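You operate a simulated robot arm through the tools that you are given. There is no shell and no other tool.

You run a simulated robot arm. Do the job below in one go: nothing can be reset, and whatever is moved stays where it is left.

## Task
Run the shaker for the card's time, then take the lid off.
Fine: clamp the lid, set the dial, start, wait till it stops, free the clamp; the lid goes on its mat.

Only the result counts: the job must be done as asked and must still hold three seconds after the hand-in. Knocking over, shifting, dropping, spilling or breaking anything else fails it. A push-on lid holds only when it is set on centred and level and pressed home; a screw cap is set on level and turned clockwise until tight.

## Robot
A 7-joint arm with a two-finger parallel gripper, fixed in place. Base frame: the origin is on the floor under the middle of its stand, x ahead of it, y to its left, z up; the work surface is at about z = 0.8. Lengths are in m, angles in rad, forces in N, time in s.
With the tool pointing down near the work surface it reaches from about 0.24 to 0.68 m from the base axis. Its first joint turns from -1.152 to 1.152 rad. Payload 2.4 kg.
The tool frame sits at the grasp point between the pads (the TCP): z along the fingers, y along the line on which they close. The tips reach 0.03 m beyond it. Largest opening 0.094 m; finger width 0.028, thickness 0.01; the body of the gripper, 0.05 by 0.096 m, starts 0.055 m behind the TCP.
Orientation is that of the tool frame in the base frame, as [roll, pitch, yaw] about the fixed x, y, z axes, in that order (R = Rz(yaw) Ry(pitch) Rx(roll)). With the fingers straight down and closing along the base's y, the tool's x points along the base's -x, its y along +y and its z along -z.

## Interface
- The arm moves only by the tool step_arm. Its argument "deltas" is one flat list of numbers, 7 for each row, row after row: the shift along the base's x, y, z in m, then the turn, a rotation vector about the base's x, y, z in rad, then the finger opening in m, from 0 to 0.094. In form: [dx, dy, dz, ax, ay, az, grip, dx, dy, dz, ax, ay, az, grip, ...]. A call has 1 to 20 rows; each row is the pose to reach, as a shift and turn from the pose commanded when the call began. Each row takes 0.2 s and may step no farther than 0.05 m and 0.15 rad from the row before; otherwise, or with a gripper value out of range, the whole call is refused. Where a pose cannot be reached the arm comes as near as it can. A force on the tool above 90 N (or 10 N above the force at the start of the call, whichever is more), or a blocked arm, ends the call early, and 0.2 s more pass. The fingers move at their own pace (about 0.153 m/s each) and stop on an object; they squeeze with about 40 N. The grip force told is the motor's: it shows also when the fingers shut on nothing. Time passes only in rows, and 0.2 s behind the last, so rows that repeat a pose let the fingers close. It gives the time, the measured TCP pose, the force on the tool (base axes), the opening and the grip force at its end, in the units of the frame above (readings bear some noise), with the torque about the TCP (base axes, N m) and any sound that the robot's microphone picked up, and new pictures: "show" is both (left out), scene, wrist or none.
- Cameras (640 x 400 px; columns grow to the right, rows downward): "scene" is fixed at [0.0394, 0.4712, 1.4496]; the picture's right is [-0.76, -0.65, 0.00], its down [-0.35, 0.40, -0.85] and it looks along [0.55, -0.64, -0.53] (base axes); focal length 231 px, centre (320, 200). "wrist" rides on the gripper at [0.076, 0.014, -0.102] in the tool frame; the picture's right is [-0.18, 0.98, 0.00], its down [-0.75, -0.14, -0.64] and it looks along [-0.63, -0.12, 0.77] (tool axes); focal length 243 px, centre (320, 200). There is no depth. A picture from a camera that has moved, and an enlarged one, comes with that camera's place and axes in the base frame and with its lens.
- enlarge(camera, box): a new picture of the part [left, top, right, bottom] of that camera's present view, enlarged. It takes no simulated time.
- sign_off(): hands the job in; it is judged then, once.

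Places have to be worked out from the pictures, the camera data and where the tool is seen. Open the gripper and draw the arm clear of the work before you hand the job in, unless the task says otherwise.

The tools are called after "Call:" by a JSON object that holds its "fn" and its "kwargs". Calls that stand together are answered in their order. step_arm: Moves the arm, as the interface text tells. Its arguments: {"type":"object","properties":{"deltas":{"type":"array","items":{"type":"number"}},"show":{"type":"string","enum":["both","scene","wrist","none"]}},"required":["deltas"]} The other tools are called the same way: enlarge (camera, box) takes an enlarged picture of a part of a camera's view; sign_off () hands the job in.

At the start:

```text
time_s: 0.0
eef_pos: [0.4044, -0.109, 1.3156]
ee_rot: [3.14, 0.0, 3.141]
wrist_force: [1.0, -0.7, -0.3]
wrist_torque: [-0.01, 0.0, -0.03]
gripper_width: 0.0942
grasp_force: 0.1
```

scene: 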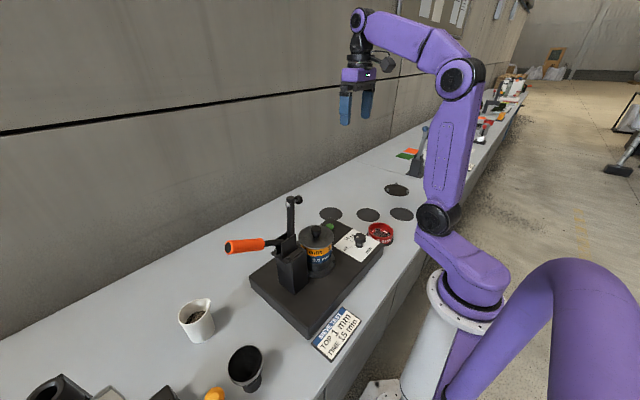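
wrist: 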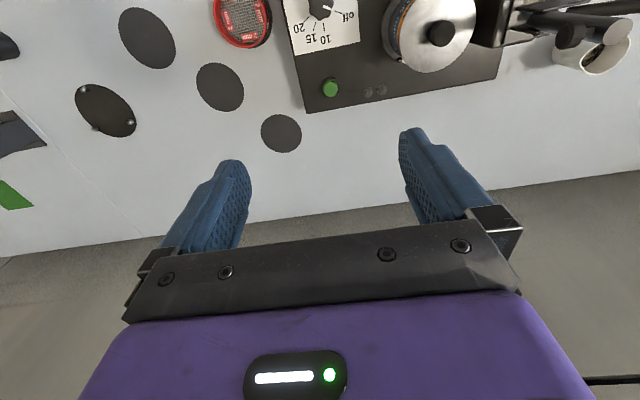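

I start by looking closely at the shaker, the card and the mats before moving anything.

Call:
{"fn": "enlarge", "kwargs": {"camera": "scene", "box": [220, 180, 420, 360]}}

Call:
{"fn": "enlarge", "kwargs": {"camera": "scene", "box": [300, 300, 370, 365]}}

Call:
{"fn": "enlarge", "kwargs": {"camera": "wrist", "box": [200, 0, 640, 140]}}

Call:
{"fn": "enlarge", "kwargs": {"camera": "wrist", "box": [0, 0, 320, 200]}}

Call:
{"fn": "enlarge", "kwargs": {"camera": "scene", "box": [310, 140, 440, 250]}}

```text
2.22 times, centred on (320, 270) of scene
camera zoom: at [0.0394, 0.4712, 1.4496], right [-0.76, -0.65, 0.0], down [-0.35, 0.4, -0.85], along [0.55, -0.64, -0.53], focal length 514 px, centre (320, 44)
```

zoom: 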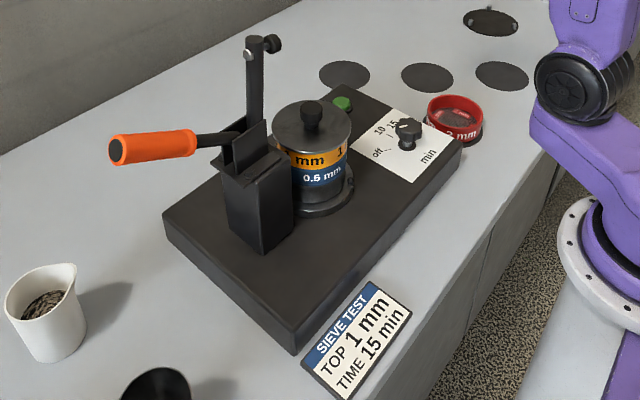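

```text
6.15 times, centred on (335, 332) of scene
camera zoom: at [0.0394, 0.4712, 1.4496], right [-0.76, -0.65, 0.0], down [-0.35, 0.4, -0.85], along [0.55, -0.64, -0.53], focal length 1422 px, centre (228, -615)
```

zoom: 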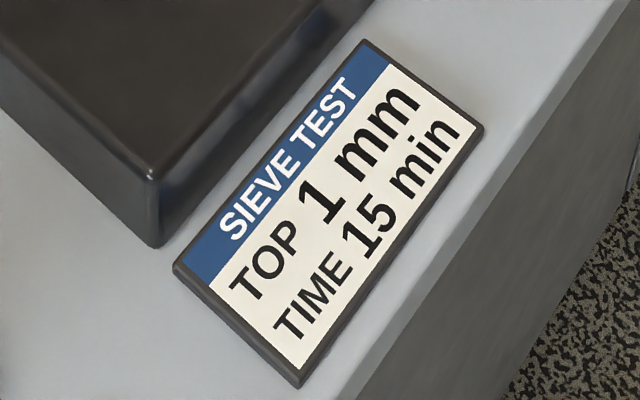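

```text
1.45 times, centred on (420, 70) of wrist
camera zoom: at [0.3276, -0.0939, 1.4179], right [0.18, 0.98, 0.0], down [0.75, -0.14, 0.64], along [0.63, -0.12, -0.77], focal length 353 px, centre (174, 389)
```

zoom: 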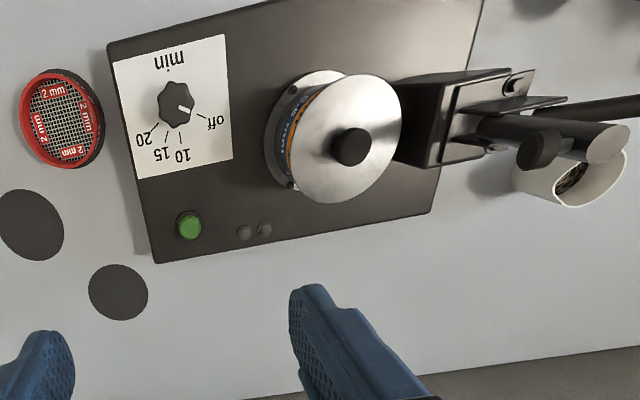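

```text
2.00 times, centred on (160, 100) of wrist
camera zoom: at [0.3276, -0.0939, 1.4179], right [0.18, 0.98, 0.0], down [0.75, -0.14, 0.64], along [0.63, -0.12, -0.77], focal length 485 px, centre (640, 400)
```

zoom: 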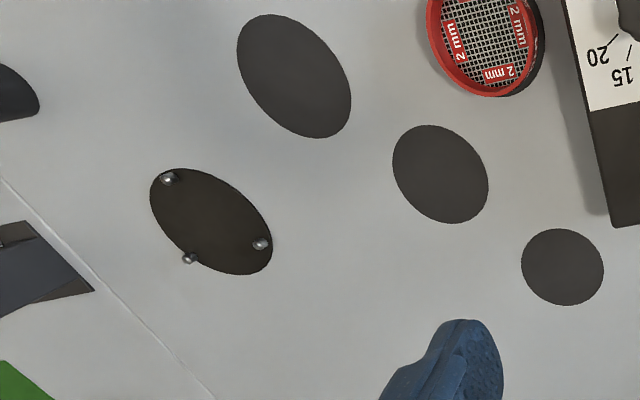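

```text
3.64 times, centred on (375, 195) of scene
camera zoom: at [0.0394, 0.4712, 1.4496], right [-0.76, -0.65, 0.0], down [-0.35, 0.4, -0.85], along [0.55, -0.64, -0.53], focal length 840 px, centre (120, 218)
```

zoom: 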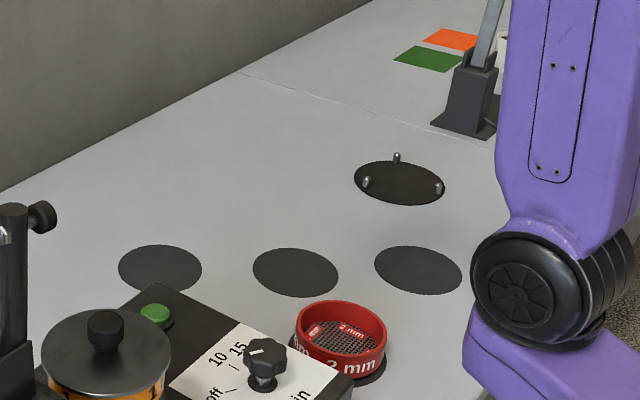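

The card says TOP 1 mm, TIME 15 min; the stack's top ring reads 1 mm. There are several dark mats at roughly (0.59,-0.25), (0.45,-0.36) and (0.33,-0.47), and I need to find out which is the lid's, so I move the wrist camera over that side, staying high.

Call:
{"fn": "step_arm", "kwargs": {"deltas": [-0.007, -0.036, -0.019, 0, 0, 0, 0.094, -0.014, -0.072, -0.038, 0, 0, 0, 0.094, -0.021, -0.108, -0.057, 0, 0, 0, 0.094, -0.028, -0.144, -0.076, 0, 0, 0, 0.094, -0.036, -0.18, -0.095, 0, 0, 0, 0.094, -0.044, -0.22, -0.115, 0, 0, 0, 0.094, -0.044, -0.22, -0.115, 0, 0, 0, 0.094], "show": "both"}}

```text
time_s: 1.6
eef_pos: [0.3591, -0.3315, 1.198]
ee_rot: [-3.141, 0.001, -3.142]
wrist_force: [0.2, -0.2, -0.3]
wrist_torque: [-0.03, 0.03, -0.02]
gripper_width: 0.0938
grasp_force: 0.1
camera wrist: at [0.2837, -0.3162, 1.3002], right [0.18, 0.98, 0.0], down [0.75, -0.14, 0.64], along [0.63, -0.12, -0.77], focal length 243 px, centre (320, 200)
```

scene: 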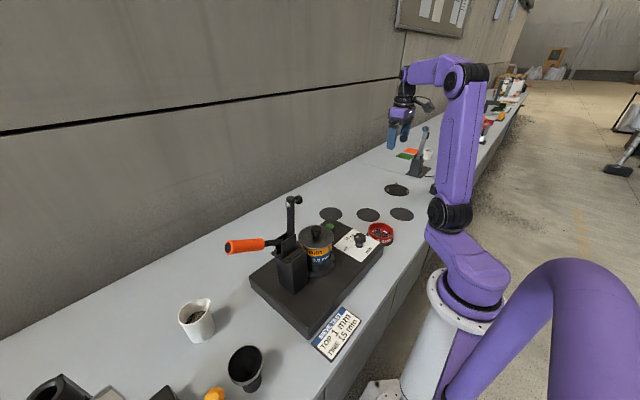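
wrist: 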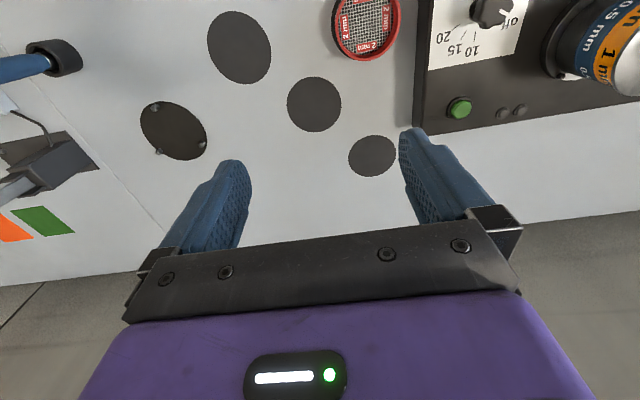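

Call:
{"fn": "enlarge", "kwargs": {"camera": "wrist", "box": [120, 0, 420, 190]}}

Call:
{"fn": "enlarge", "kwargs": {"camera": "wrist", "box": [410, 0, 640, 140]}}

Call:
{"fn": "enlarge", "kwargs": {"camera": "wrist", "box": [130, 90, 220, 170]}}

Call:
{"fn": "enlarge", "kwargs": {"camera": "scene", "box": [310, 170, 430, 245]}}

```text
2.11 times, centred on (270, 95) of wrist
camera zoom: at [0.2837, -0.3162, 1.3002], right [0.18, 0.98, 0.0], down [0.75, -0.14, 0.64], along [0.63, -0.12, -0.77], focal length 511 px, centre (425, 421)
```

zoom: 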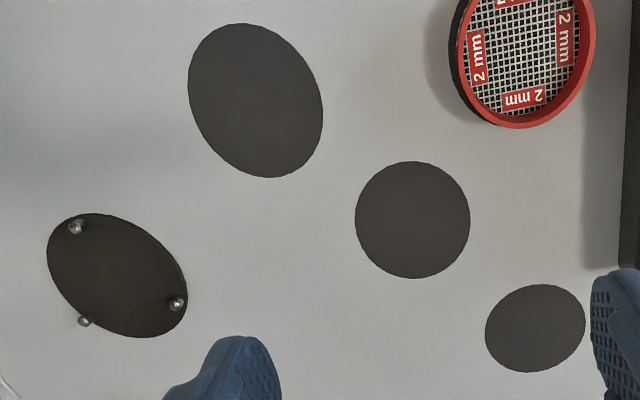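

```text
2.78 times, centred on (525, 70) of wrist
camera zoom: at [0.2837, -0.3162, 1.3002], right [0.18, 0.98, 0.0], down [0.75, -0.14, 0.64], along [0.63, -0.12, -0.77], focal length 675 px, centre (-250, 562)
```

zoom: 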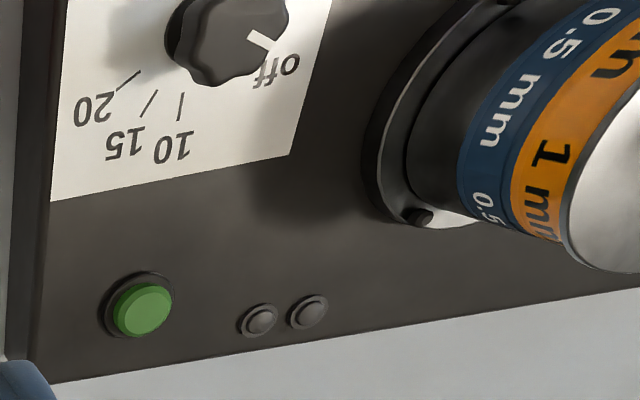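

```text
5.00 times, centred on (175, 130) of wrist
camera zoom: at [0.2837, -0.3162, 1.3002], right [0.18, 0.98, 0.0], down [0.75, -0.14, 0.64], along [0.63, -0.12, -0.77], focal length 1213 px, centre (1045, 550)
```

zoom: 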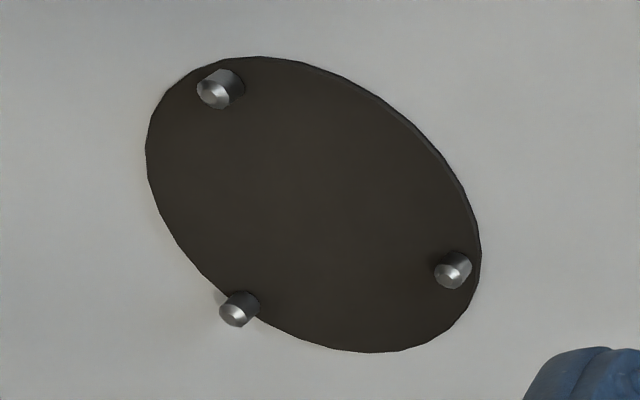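

```text
5.33 times, centred on (370, 208) of scene
camera zoom: at [0.0394, 0.4712, 1.4496], right [-0.76, -0.65, 0.0], down [-0.35, 0.4, -0.85], along [0.55, -0.64, -0.53], focal length 1232 px, centre (53, 160)
```

zoom: 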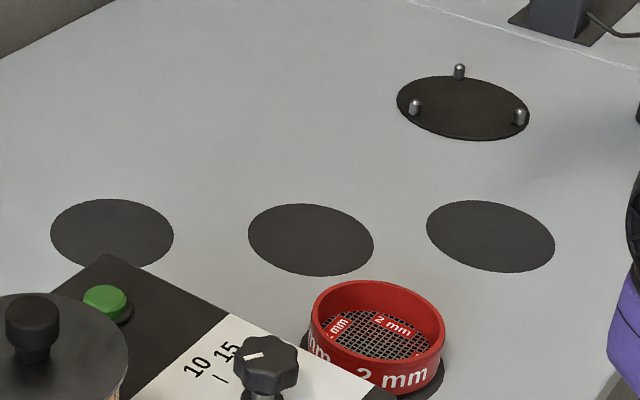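

The three flat mats look alike at about 0.11 m across, and the pinned disc is about 0.80 m out, beyond reach. I enlarge each one to look for any marking that says which belongs to the lid.

Call:
{"fn": "enlarge", "kwargs": {"camera": "wrist", "box": [340, 125, 405, 185]}}

Call:
{"fn": "enlarge", "kwargs": {"camera": "wrist", "box": [280, 70, 350, 140]}}

Call:
{"fn": "enlarge", "kwargs": {"camera": "wrist", "box": [200, 5, 280, 90]}}

Call:
{"fn": "enlarge", "kwargs": {"camera": "wrist", "box": [0, 30, 150, 280]}}

Call:
{"fn": "enlarge", "kwargs": {"camera": "scene", "box": [0, 270, 300, 400]}}

```text
6.67 times, centred on (372, 155) of wrist
camera zoom: at [0.2837, -0.3162, 1.3002], right [0.18, 0.98, 0.0], down [0.75, -0.14, 0.64], along [0.63, -0.12, -0.77], focal length 1618 px, centre (-30, 500)
```

zoom: 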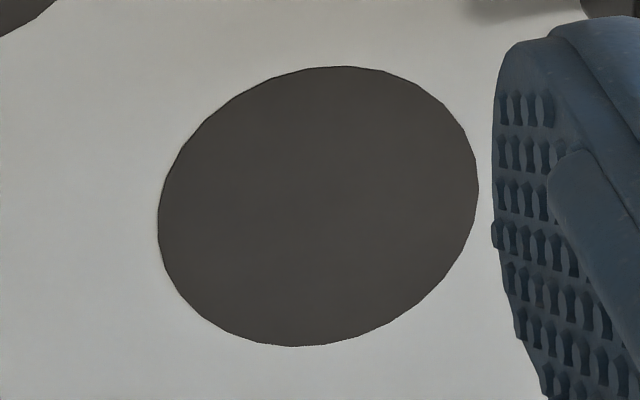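

```text
5.71 times, centred on (315, 105) of wrist
camera zoom: at [0.2837, -0.3162, 1.3002], right [0.18, 0.98, 0.0], down [0.75, -0.14, 0.64], along [0.63, -0.12, -0.77], focal length 1386 px, centre (349, 743)
```

zoom: 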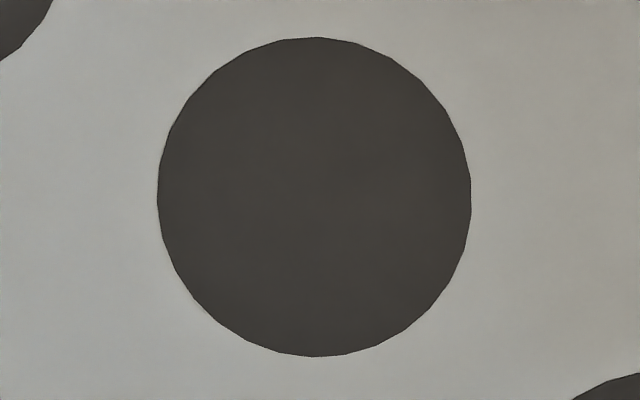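

```text
4.71 times, centred on (240, 48) of wrist
camera zoom: at [0.2837, -0.3162, 1.3002], right [0.18, 0.98, 0.0], down [0.75, -0.14, 0.64], along [0.63, -0.12, -0.77], focal length 1142 px, centre (696, 918)
```

zoom: 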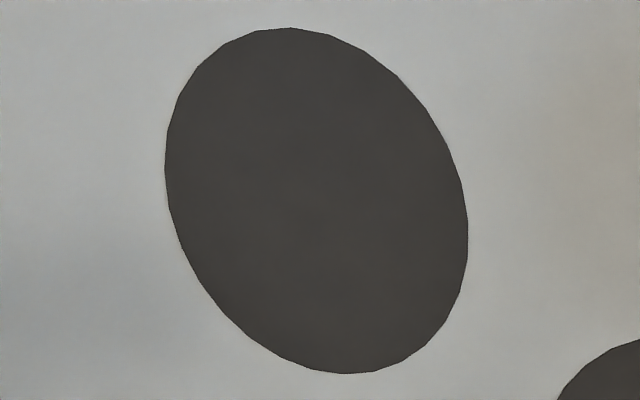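

```text
1.60 times, centred on (75, 155) of wrist
camera zoom: at [0.2837, -0.3162, 1.3002], right [0.18, 0.98, 0.0], down [0.75, -0.14, 0.64], along [0.63, -0.12, -0.77], focal length 388 px, centre (712, 272)
```

zoom: 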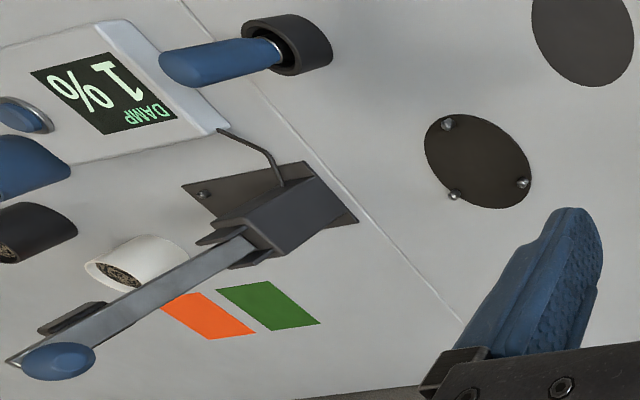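

```text
2.13 times, centred on (150, 335) of scene
camera zoom: at [0.0394, 0.4712, 1.4496], right [-0.76, -0.65, 0.0], down [-0.35, 0.4, -0.85], along [0.55, -0.64, -0.53], focal length 493 px, centre (683, -88)
```

zoom: 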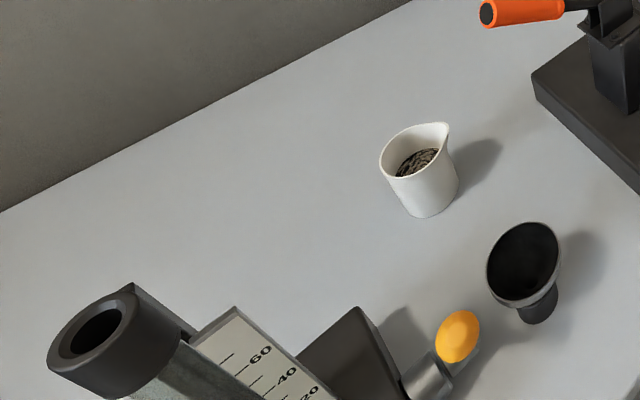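

No markings on any of the three mats; I'll decide that later with closer views. Next I move over the shaker, staying above the clamp arm's top (about z = 1.16), to look at the lid, dial and clamp.

Call:
{"fn": "step_arm", "kwargs": {"deltas": [0.0, 0.03, 0.03, 0, 0, 0, 0.094, 0.002, 0.07, 0.05, 0, 0, 0, 0.094, 0.005, 0.115, 0.06, 0, 0, 0, 0.094, 0.008, 0.16, 0.07, 0, 0, 0, 0.094, 0.01, 0.205, 0.08, 0, 0, 0, 0.094, 0.01, 0.25, 0.085, 0, 0, 0, 0.094, 0.01, 0.295, 0.085, 0, 0, 0, 0.094, 0.01, 0.34, 0.085, 0, 0, 0, 0.094, 0.01, 0.385, 0.085, 0, 0, 0, 0.094, 0.01, 0.385, 0.085, 0, 0, 0, 0.094], "show": "both"}}

```text
time_s: 3.8
eef_pos: [0.3701, 0.0597, 1.2829]
ee_rot: [3.141, 0.001, 3.139]
wrist_force: [-0.5, 0.6, -0.3]
wrist_torque: [0.05, -0.01, 0.0]
gripper_width: 0.0938
grasp_force: 0.0
camera wrist: at [0.2931, 0.0741, 1.3855], right [0.18, 0.98, 0.0], down [0.75, -0.14, 0.64], along [0.63, -0.12, -0.77], focal length 243 px, centre (320, 200)
```

scene: 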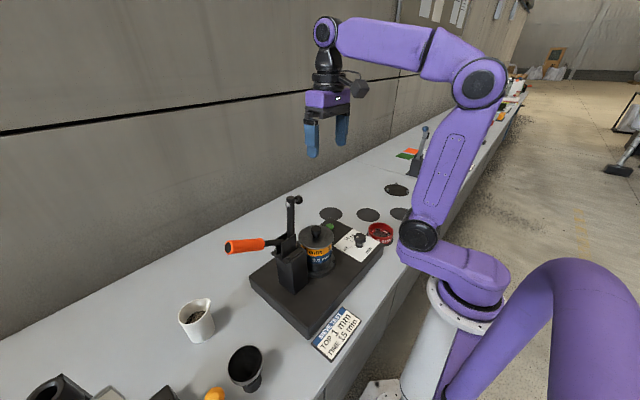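
wrist: 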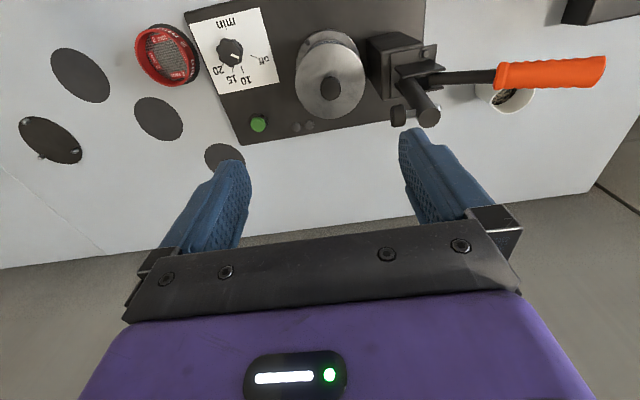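

Call:
{"fn": "enlarge", "kwargs": {"camera": "wrist", "box": [280, 10, 460, 145]}}

Call:
{"fn": "enlarge", "kwargs": {"camera": "wrist", "box": [180, 0, 300, 100]}}

Call:
{"fn": "enlarge", "kwargs": {"camera": "wrist", "box": [380, 30, 620, 150]}}

Call:
{"fn": "enlarge", "kwargs": {"camera": "scene", "box": [215, 185, 345, 305]}}

Call:
{"fn": "enlarge", "kwargs": {"camera": "scene", "box": [290, 210, 400, 290]}}

```text
2.96 times, centred on (370, 78) of wrist
camera zoom: at [0.2931, 0.0741, 1.3855], right [0.18, 0.98, 0.0], down [0.75, -0.14, 0.64], along [0.63, -0.12, -0.77], focal length 719 px, centre (172, 563)
```

zoom: 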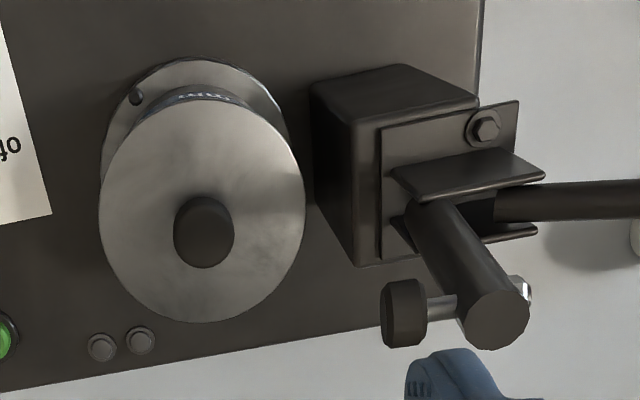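

```text
4.00 times, centred on (240, 50) of wrist
camera zoom: at [0.2931, 0.0741, 1.3855], right [0.18, 0.98, 0.0], down [0.75, -0.14, 0.64], along [0.63, -0.12, -0.77], focal length 970 px, centre (640, 800)
```

zoom: 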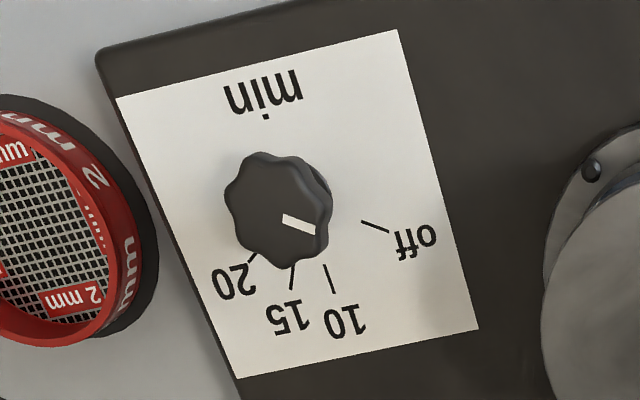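

```text
2.67 times, centred on (500, 90) of wrist
camera zoom: at [0.2931, 0.0741, 1.3855], right [0.18, 0.98, 0.0], down [0.75, -0.14, 0.64], along [0.63, -0.12, -0.77], focal length 647 px, centre (-160, 493)
```

zoom: 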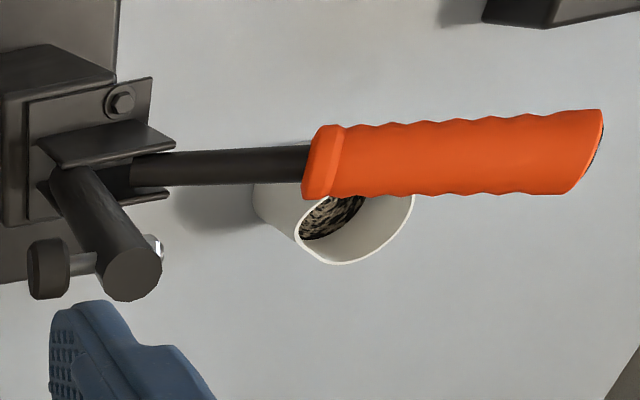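

```text
3.33 times, centred on (280, 245) of scene
camera zoom: at [0.0393, 0.4713, 1.4496], right [-0.76, -0.65, 0.0], down [-0.35, 0.4, -0.85], along [0.55, -0.64, -0.53], focal length 770 px, centre (453, 50)
```

zoom: 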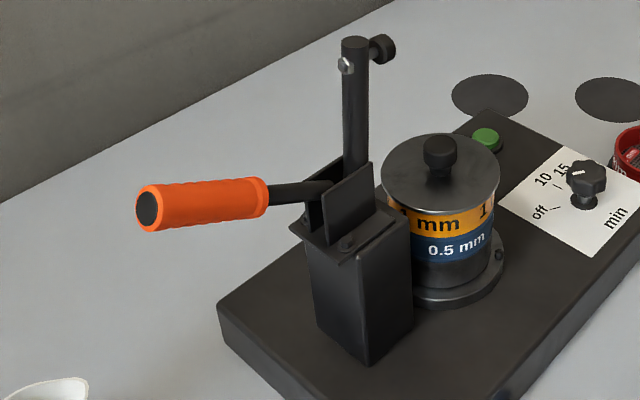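

```text
5.00 times, centred on (345, 250) of scene
camera zoom: at [0.0393, 0.4713, 1.4496], right [-0.76, -0.65, 0.0], down [-0.35, 0.4, -0.85], along [0.55, -0.64, -0.53], focal length 1155 px, centre (195, -50)
```

zoom: 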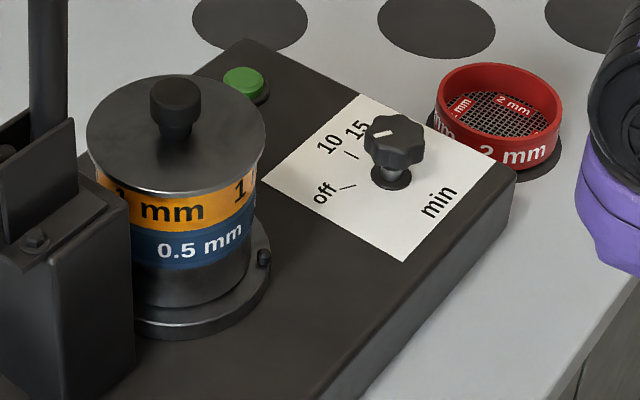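

Stack reads lid / 1 mm / 0.5 mm / pan, with the pointer at "off". The clamp arm stands upright at about x=0.397, y=0.163, with its pivot near z=1.04 and the orange handle running to +y (end at about (0.396, 0.333, 1.126), rising 27°). I move above the handle and turn the gripper 90° so it closes along x.

Call:
{"fn": "step_arm", "kwargs": {"deltas": [0.002, 0.02, 0, 0, 0, -0.143, 0.094, 0.005, 0.042, 0, 0, 0, -0.286, 0.094, 0.007, 0.064, 0, 0, 0, -0.429, 0.094, 0.009, 0.086, 0, 0, 0, -0.572, 0.094, 0.011, 0.108, 0, 0, 0, -0.715, 0.094, 0.014, 0.13, 0, 0, 0, -0.858, 0.094, 0.016, 0.152, 0, 0, 0, -1.001, 0.094, 0.018, 0.174, 0, 0, 0, -1.144, 0.094, 0.02, 0.196, 0, 0, 0, -1.287, 0.094, 0.023, 0.218, 0, 0, 0, -1.43, 0.094, 0.025, 0.239, 0, 0, 0, -1.571, 0.094, 0.025, 0.239, 0, 0, 0, -1.571, 0.094], "show": "both"}}

```text
time_s: 6.4
eef_pos: [0.3953, 0.2958, 1.2859]
ee_rot: [-3.141, -0.001, 1.569]
wrist_force: [-0.4, 0.1, -0.2]
wrist_torque: [-0.03, 0.01, 0.0]
gripper_width: 0.0939
grasp_force: 0.1
camera wrist: at [0.4099, 0.3727, 1.3874], right [0.98, -0.19, 0.0], down [-0.14, -0.75, 0.64], along [-0.12, -0.63, -0.77], focal length 243 px, centre (320, 200)
```

scene: 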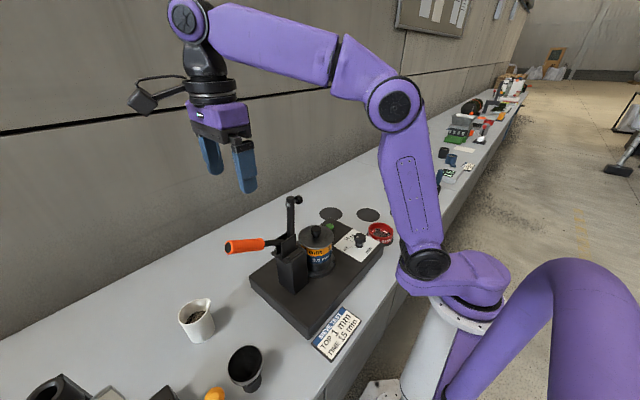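
wrist: 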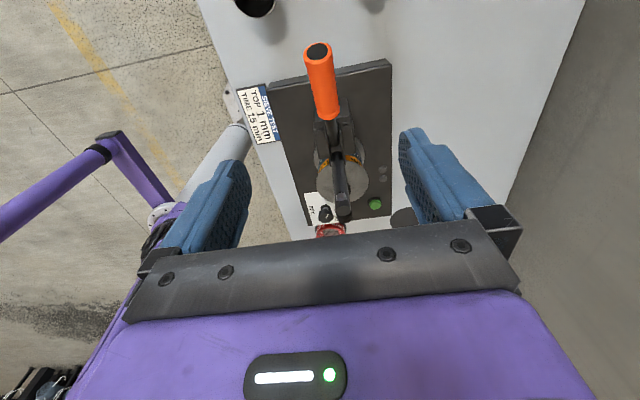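

The handle lines up at x≈0.401 in the wrist view, and the grip centre is at about y 0.299, z 1.108. I descend with open fingers straddling it.

Call:
{"fn": "step_arm", "kwargs": {"deltas": [0.005, 0.003, -0.04, 0, 0, 0, 0.094, 0.005, 0.003, -0.08, 0, 0, 0, 0.094, 0.005, 0.003, -0.12, 0, 0, 0, 0.094, 0.005, 0.003, -0.15, 0, 0, 0, 0.094, 0.005, 0.003, -0.178, 0, 0, 0, 0.094, 0.005, 0.003, -0.178, 0, 0, 0, 0.094], "show": "both"}}

```text
time_s: 7.8
eef_pos: [0.3988, 0.2991, 1.1089]
ee_rot: [3.142, 0.0, 1.57]
wrist_force: [-0.4, 0.5, 0.0]
wrist_torque: [-0.01, 0.0, 0.02]
gripper_width: 0.0941
grasp_force: 0.0
camera wrist: at [0.4132, 0.376, 1.2105], right [0.98, -0.18, 0.0], down [-0.14, -0.75, 0.64], along [-0.12, -0.63, -0.77], focal length 243 px, centre (320, 200)
```

scene: 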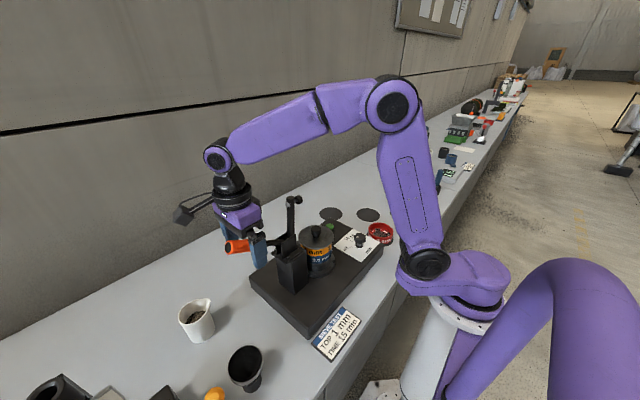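
wrist: 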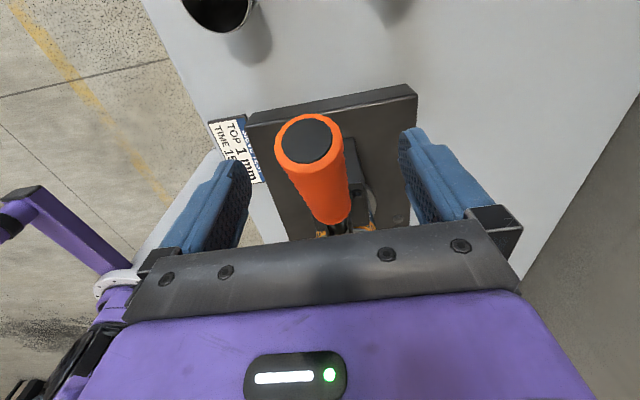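

The handle is between the open fingers with its end cap at about (0.401, 0.335, 1.12). I check the height against the scene view, then close.

Call:
{"fn": "enlarge", "kwargs": {"camera": "scene", "box": [180, 180, 330, 290]}}

Call:
{"fn": "step_arm", "kwargs": {"deltas": [0, 0, 0, 0, 0, 0, 0.06, 0, 0, 0, 0, 0, 0, 0.03, 0, 0, 0, 0, 0, 0, 0.0, 0, 0, 0, 0, 0, 0, 0.0], "show": "both"}}

```text
3.64 times, centred on (255, 235) of scene
camera zoom: at [0.0394, 0.4712, 1.4496], right [-0.76, -0.65, 0.0], down [-0.35, 0.4, -0.85], along [0.55, -0.64, -0.53], focal length 840 px, centre (556, 73)
```

zoom: 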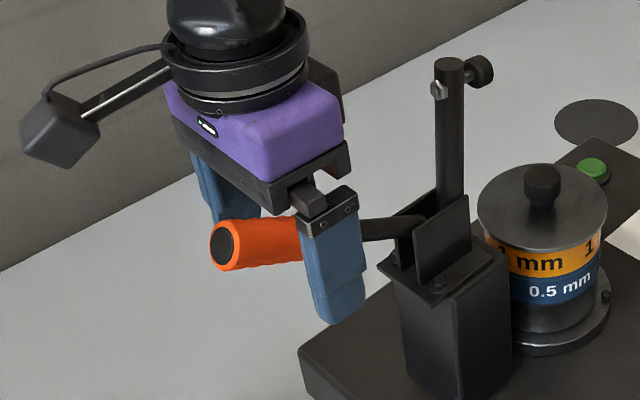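

```text
time_s: 8.8
eef_pos: [0.3997, 0.3003, 1.1088]
ee_rot: [3.141, 0.0, 1.57]
wrist_force: [9.6, 1.7, -3.1]
wrist_torque: [0.07, -0.03, -0.07]
gripper_width: 0.0306
grasp_force: 45.6
camera wrist: at [0.4141, 0.3758, 1.2108], right [0.98, -0.19, 0.0], down [-0.14, -0.75, 0.64], along [-0.12, -0.63, -0.77], focal length 243 px, centre (320, 200)
```

scene: 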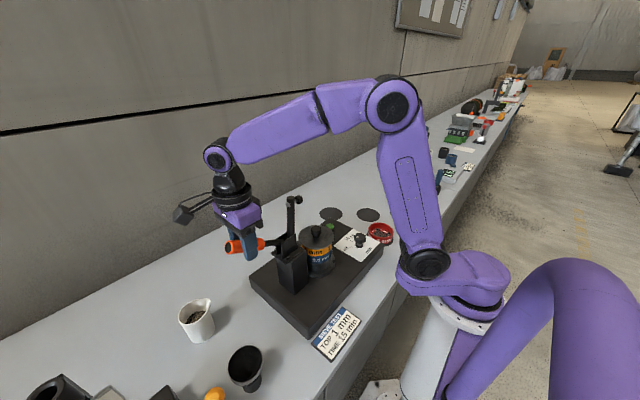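
wrist: 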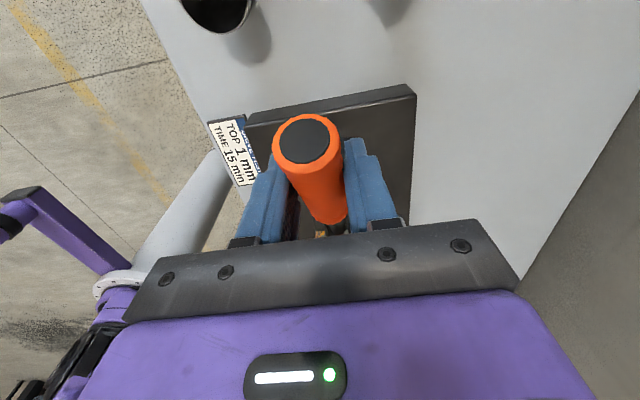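

Gripped at 0.031 m. I start lifting the handle along an arc about the estimated pivot (y 0.165, z 1.04), in small steps so I can watch the forces.

Call:
{"fn": "step_arm", "kwargs": {"deltas": [0, -0.0052, 0.0092, 0, 0, 0, 0, 0, -0.0108, 0.018, 0, 0, 0, 0, 0, -0.0172, 0.0264, 0, 0, 0, 0, 0, -0.0239, 0.0344, 0, 0, 0, 0], "show": "scene"}}

Call:
{"fn": "enlarge", "kwargs": {"camera": "scene", "box": [180, 180, 330, 290]}}

```text
time_s: 9.8
eef_pos: [0.4001, 0.2727, 1.1416]
ee_rot: [-3.141, 0.004, 1.568]
wrist_force: [11.3, -7.2, -25.1]
wrist_torque: [0.95, 0.0, -0.19]
gripper_width: 0.0309
grasp_force: 45.4
```

scene: 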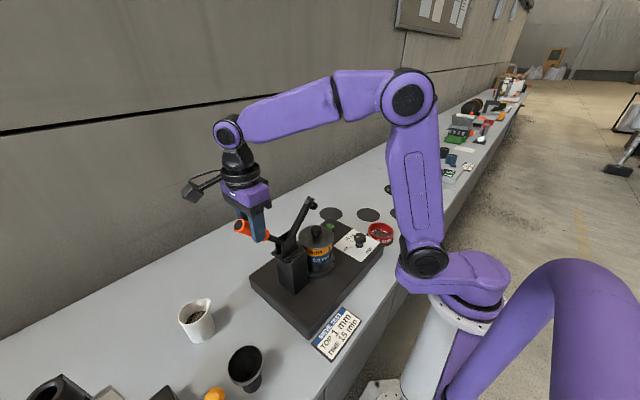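

```text
3.64 times, centred on (255, 235) of scene
camera zoom: at [0.0401, 0.4712, 1.4496], right [-0.76, -0.65, 0.0], down [-0.35, 0.4, -0.85], along [0.55, -0.64, -0.53], focal length 840 px, centre (556, 73)
```

zoom: 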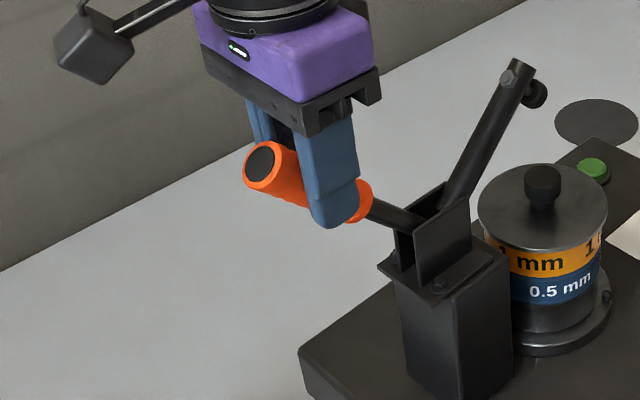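

The handle turns and the clamp arm swings toward the lid. The tool is pulled about 23 N toward the pivot, so the true arc is tighter than mine; I continue with an inward correction.

Call:
{"fn": "step_arm", "kwargs": {"deltas": [0, -0.0093, 0.0047, 0, 0, 0, 0, 0, -0.0182, 0.0099, 0, 0, 0, 0, 0, -0.0271, 0.015, 0, 0, 0, 0], "show": "scene"}}

Call:
{"fn": "enlarge", "kwargs": {"camera": "scene", "box": [180, 180, 330, 290]}}

```text
time_s: 10.6
eef_pos: [0.3994, 0.2501, 1.1591]
ee_rot: [3.141, -0.002, 1.572]
wrist_force: [3.5, 7.5, -5.7]
wrist_torque: [0.97, -0.02, 0.05]
gripper_width: 0.0305
grasp_force: 44.8
```

scene: 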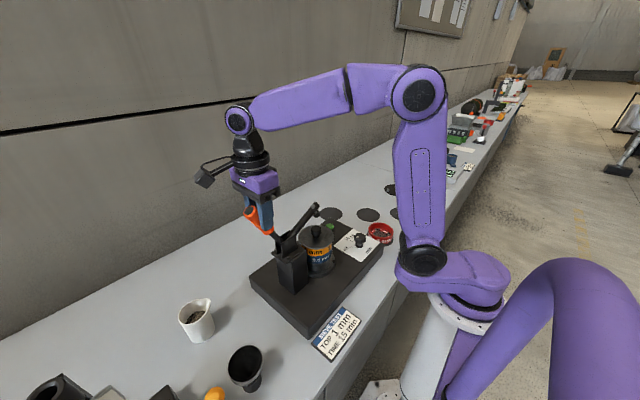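

```text
3.64 times, centred on (255, 235) of scene
camera zoom: at [0.0395, 0.4715, 1.4495], right [-0.76, -0.65, 0.0], down [-0.35, 0.4, -0.85], along [0.55, -0.64, -0.53], focal length 840 px, centre (556, 73)
```

zoom: 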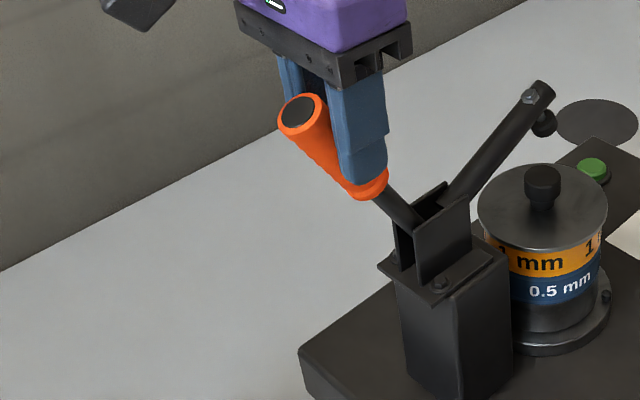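

The handle is now at about 62° and the arm at 156°; the TCP track fits a handle pivot near (y 0.205, z 1.06) with radius 0.107. I carry on along that arc to about 78°.

Call:
{"fn": "step_arm", "kwargs": {"deltas": [0, -0.0052, 0.0024, 0, 0, 0, 0, 0, -0.0104, 0.0044, 0, 0, 0, 0, 0, -0.016, 0.006, 0, 0, 0, 0, 0, -0.0213, 0.0073, 0, 0, 0, 0], "show": "scene"}}

Call:
{"fn": "enlarge", "kwargs": {"camera": "scene", "box": [200, 170, 350, 280]}}

```text
time_s: 11.6
eef_pos: [0.4002, 0.229, 1.1673]
ee_rot: [3.137, -0.005, 1.569]
wrist_force: [-1.4, 15.7, 24.0]
wrist_torque: [1.2, -0.02, 0.05]
gripper_width: 0.0296
grasp_force: 45.0
```

scene: 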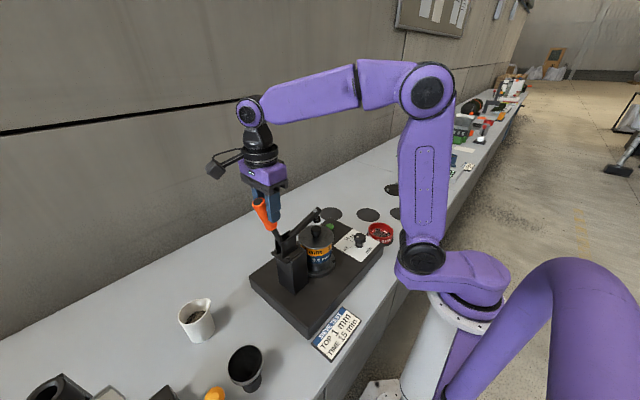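

```text
3.64 times, centred on (275, 225) of scene
camera zoom: at [0.039, 0.4716, 1.4495], right [-0.76, -0.65, 0.0], down [-0.35, 0.4, -0.85], along [0.55, -0.64, -0.53], focal length 840 px, centre (484, 109)
```

zoom: 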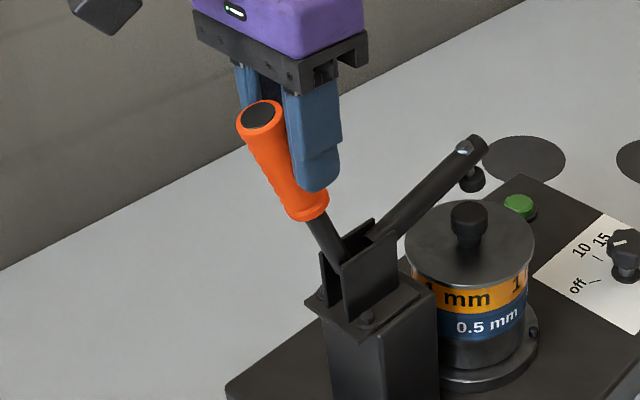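

The arm is at about 165° with its rubber foot still some 2 cm above the lid knob, and the axial push says to ease slightly outward. I continue a further 10° or so.

Call:
{"fn": "step_arm", "kwargs": {"deltas": [0, -0.006, 0.003, 0, 0, 0, 0, 0, -0.0119, 0.0058, 0, 0, 0, 0, 0, -0.0184, 0.0066, 0, 0, 0, 0], "show": "scene"}}

Call:
{"fn": "enlarge", "kwargs": {"camera": "scene", "box": [200, 170, 350, 280]}}

```text
time_s: 12.4
eef_pos: [0.4001, 0.2058, 1.1713]
ee_rot: [-3.137, 0.003, 1.569]
wrist_force: [-2.1, 8.9, -2.8]
wrist_torque: [1.01, 0.1, -0.01]
gripper_width: 0.0284
grasp_force: 44.9
```

scene: 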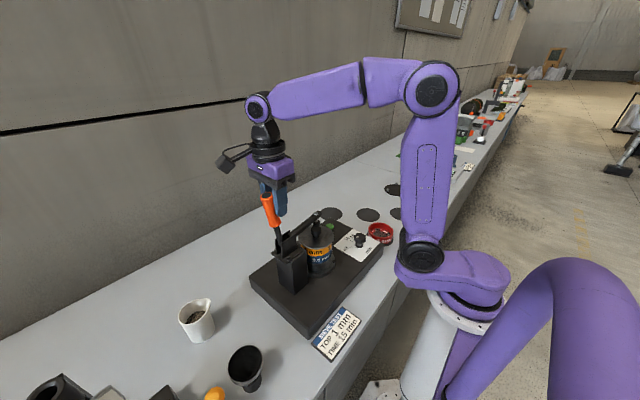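

```text
3.64 times, centred on (275, 225) of scene
camera zoom: at [0.0393, 0.4715, 1.4495], right [-0.76, -0.65, 0.0], down [-0.35, 0.4, -0.85], along [0.55, -0.64, -0.53], focal length 840 px, centre (484, 109)
```

zoom: 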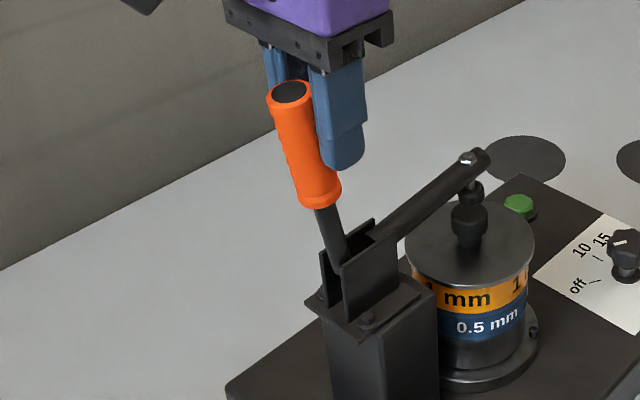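

The foot is just about at the lid knob, and the handle stands near 82°, but the pads have slipped about 1 cm to the −y side of the handle. I open a little, re-centre on the handle and grip again.

Call:
{"fn": "step_arm", "kwargs": {"deltas": [0, 0, 0, 0, 0, 0, 0.06, 0, 0, 0, 0, 0, 0, 0.06, 0, 0.012, -0.004, 0, 0, 0, 0.06, 0, 0.012, -0.008, 0, 0, 0, 0.06], "show": "both"}}

Call:
{"fn": "enlarge", "kwargs": {"camera": "scene", "box": [200, 170, 350, 280]}}

```text
time_s: 13.4
eef_pos: [0.4007, 0.2189, 1.1642]
ee_rot: [3.14, 0.001, 1.57]
wrist_force: [1.0, 0.1, 0.1]
wrist_torque: [0.04, 0.01, -0.01]
gripper_width: 0.0601
grasp_force: 0.1
camera wrist: at [0.4145, 0.2957, 1.2659], right [0.98, -0.18, 0.0], down [-0.14, -0.75, 0.64], along [-0.12, -0.63, -0.77], focal length 243 px, centre (320, 200)
```

scene: 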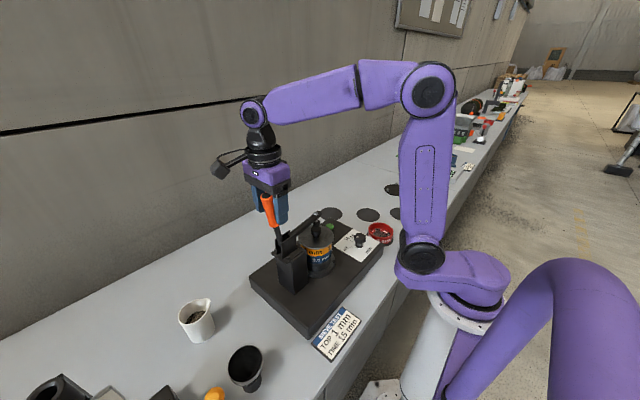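
wrist: 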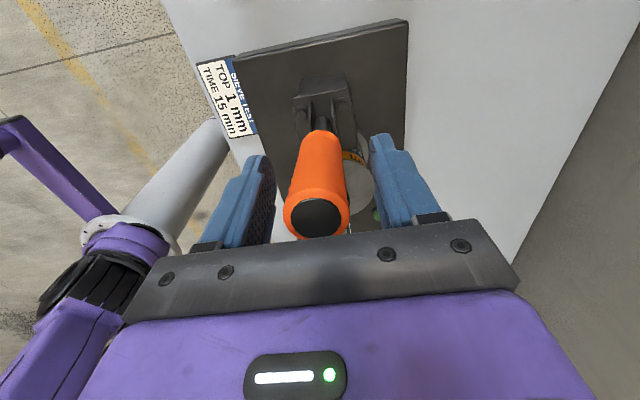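

```text
3.64 times, centred on (275, 225) of scene
camera zoom: at [0.0394, 0.4712, 1.4496], right [-0.76, -0.65, 0.0], down [-0.35, 0.4, -0.85], along [0.55, -0.64, -0.53], focal length 840 px, centre (484, 109)
```

zoom: 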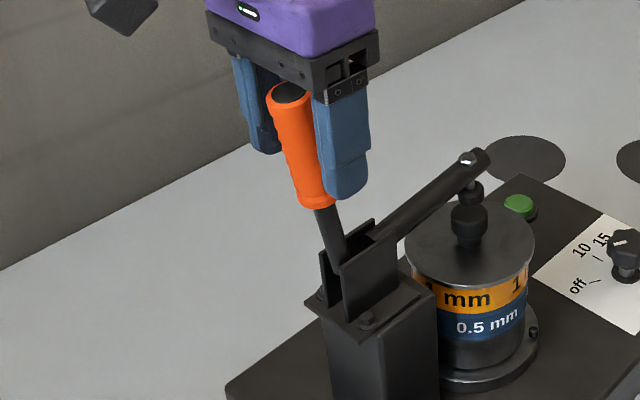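

The handle stayed put with the fingers centred on it. I close again and check the force before pushing further.

Call:
{"fn": "step_arm", "kwargs": {"deltas": [0, 0, 0, 0, 0, 0, 0.03, 0, 0, 0, 0, 0, 0, 0.0, 0, 0, 0, 0, 0, 0, 0.0, 0, -0.005, 0.0005, 0, 0, 0, 0, 0, -0.01, 0.001, 0, 0, 0, 0], "show": "scene"}}

Call:
{"fn": "enlarge", "kwargs": {"camera": "scene", "box": [200, 170, 350, 280]}}

```text
time_s: 14.6
eef_pos: [0.4004, 0.2111, 1.1646]
ee_rot: [3.134, -0.002, 1.57]
wrist_force: [0.2, 10.0, 15.0]
wrist_torque: [1.0, -0.03, 0.04]
gripper_width: 0.0288
grasp_force: 45.3
```

scene: 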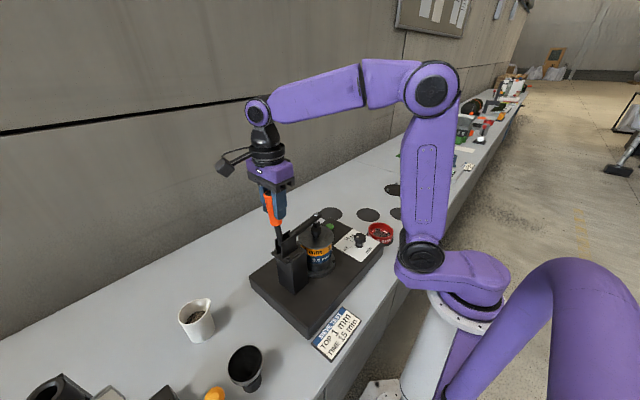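

```text
3.64 times, centred on (275, 225) of scene
camera zoom: at [0.0392, 0.4715, 1.4495], right [-0.76, -0.65, 0.0], down [-0.35, 0.4, -0.85], along [0.55, -0.64, -0.53], focal length 840 px, centre (484, 109)
```

zoom: 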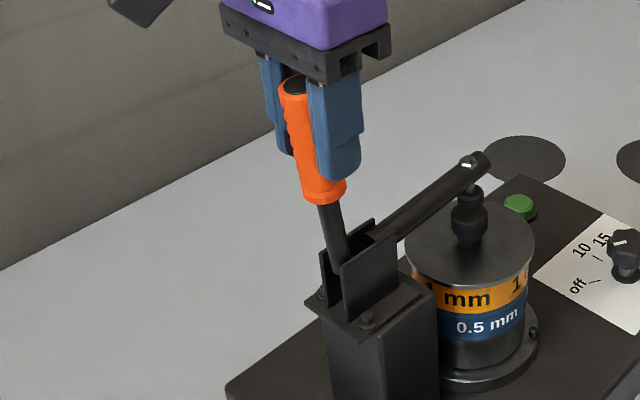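

The foot now sits on the lid knob. I press the handle further over, with a little upward relief, to take it to its locked position.

Call:
{"fn": "step_arm", "kwargs": {"deltas": [0, -0.006, 0.002, 0, 0, 0, 0, 0, -0.012, 0.003, 0, 0, 0, 0, 0, -0.018, 0.003, 0, 0, 0, 0], "show": "scene"}}

Call:
{"fn": "enlarge", "kwargs": {"camera": "scene", "box": [200, 170, 350, 280]}}

```text
time_s: 15.4
eef_pos: [0.4006, 0.1893, 1.1662]
ee_rot: [-3.141, 0.002, 1.568]
wrist_force: [9.9, 6.3, -5.6]
wrist_torque: [1.12, -0.04, -0.3]
gripper_width: 0.0276
grasp_force: 45.0
```

scene: 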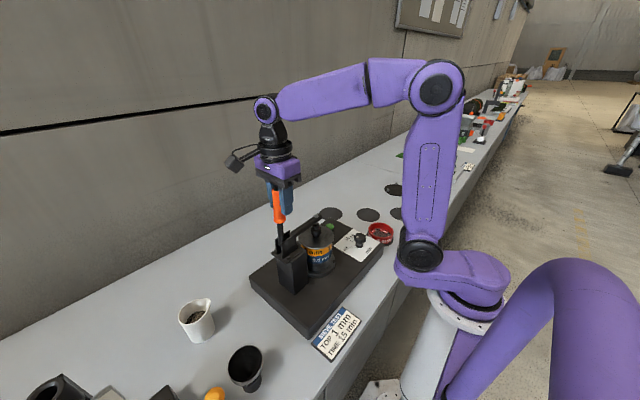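

```text
3.64 times, centred on (275, 225) of scene
camera zoom: at [0.0398, 0.4714, 1.4495], right [-0.76, -0.65, 0.0], down [-0.35, 0.4, -0.85], along [0.55, -0.64, -0.53], focal length 840 px, centre (484, 109)
```

zoom: 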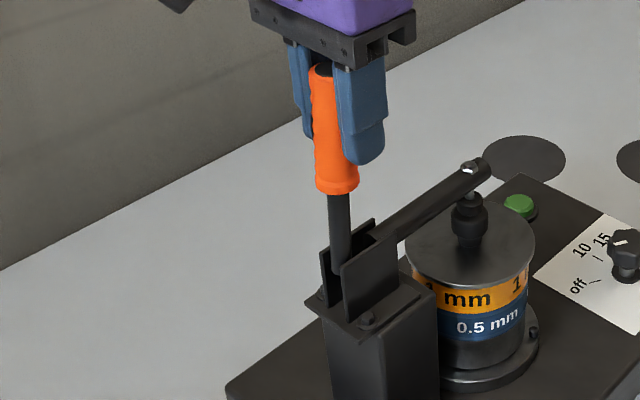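

The handle is at about vertical (91°) and the foot presses the knob, but there's no hard stop yet. I keep pushing over in small steps until it stops or locks.

Call:
{"fn": "step_arm", "kwargs": {"deltas": [0, -0.006, 0.0, 0, 0, 0, 0, 0, -0.012, 0.0, 0, 0, 0, 0, 0, -0.018, -0.001, 0, 0, 0, 0], "show": "scene"}}

Call:
{"fn": "enlarge", "kwargs": {"camera": "scene", "box": [200, 170, 350, 280]}}

```text
time_s: 16.2
eef_pos: [0.4004, 0.1771, 1.1645]
ee_rot: [-3.14, -0.004, 1.573]
wrist_force: [15.6, 30.2, -32.8]
wrist_torque: [-0.08, 0.09, -0.31]
gripper_width: 0.0274
grasp_force: 44.6
```

scene: 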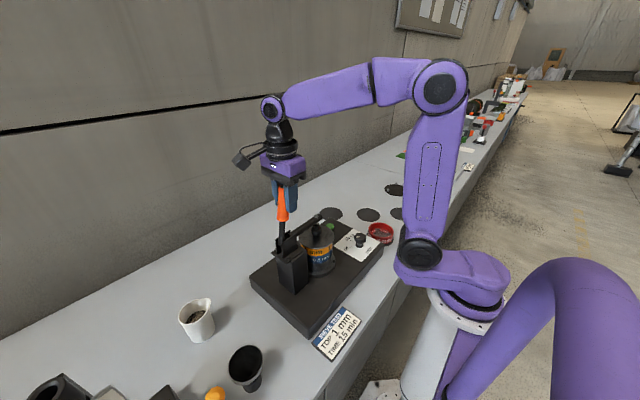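

```text
3.64 times, centred on (275, 225) of scene
camera zoom: at [0.0403, 0.4725, 1.4491], right [-0.76, -0.65, 0.0], down [-0.35, 0.4, -0.85], along [0.55, -0.64, -0.53], focal length 840 px, centre (484, 109)
```

zoom: 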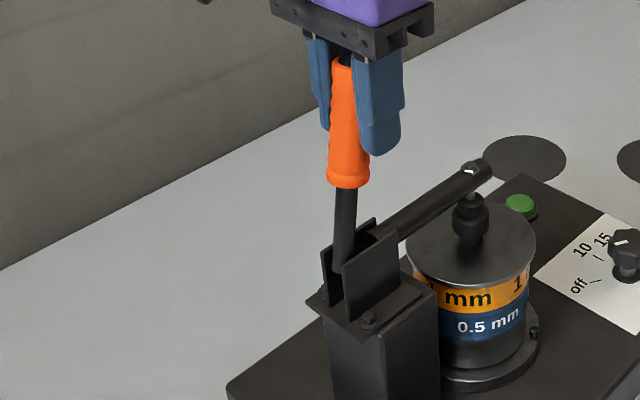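

Force rose to about 30 N with the handle at about 97°, over centre. I push a few millimetres more to confirm a hard stop.

Call:
{"fn": "step_arm", "kwargs": {"deltas": [0, -0.003, -0.002, 0, 0, 0, 0, 0, -0.005, -0.003, 0, 0, 0, 0], "show": "scene"}}

Call:
{"fn": "enlarge", "kwargs": {"camera": "scene", "box": [200, 170, 350, 280]}}

```text
time_s: 16.8
eef_pos: [0.4002, 0.1752, 1.1655]
ee_rot: [3.133, -0.012, 1.579]
wrist_force: [9.8, 45.6, 1.8]
wrist_torque: [-0.38, 0.28, -0.07]
gripper_width: 0.0271
grasp_force: 44.8
```

scene: 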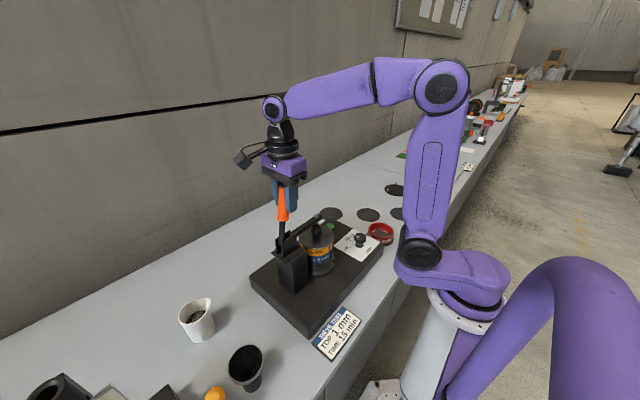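

```text
3.64 times, centred on (275, 225) of scene
camera zoom: at [0.0397, 0.4729, 1.449], right [-0.76, -0.65, 0.0], down [-0.35, 0.4, -0.85], along [0.55, -0.64, -0.53], focal length 840 px, centre (484, 109)
```

zoom: 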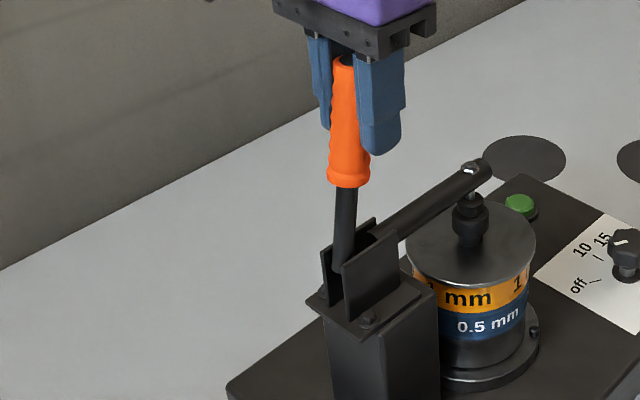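

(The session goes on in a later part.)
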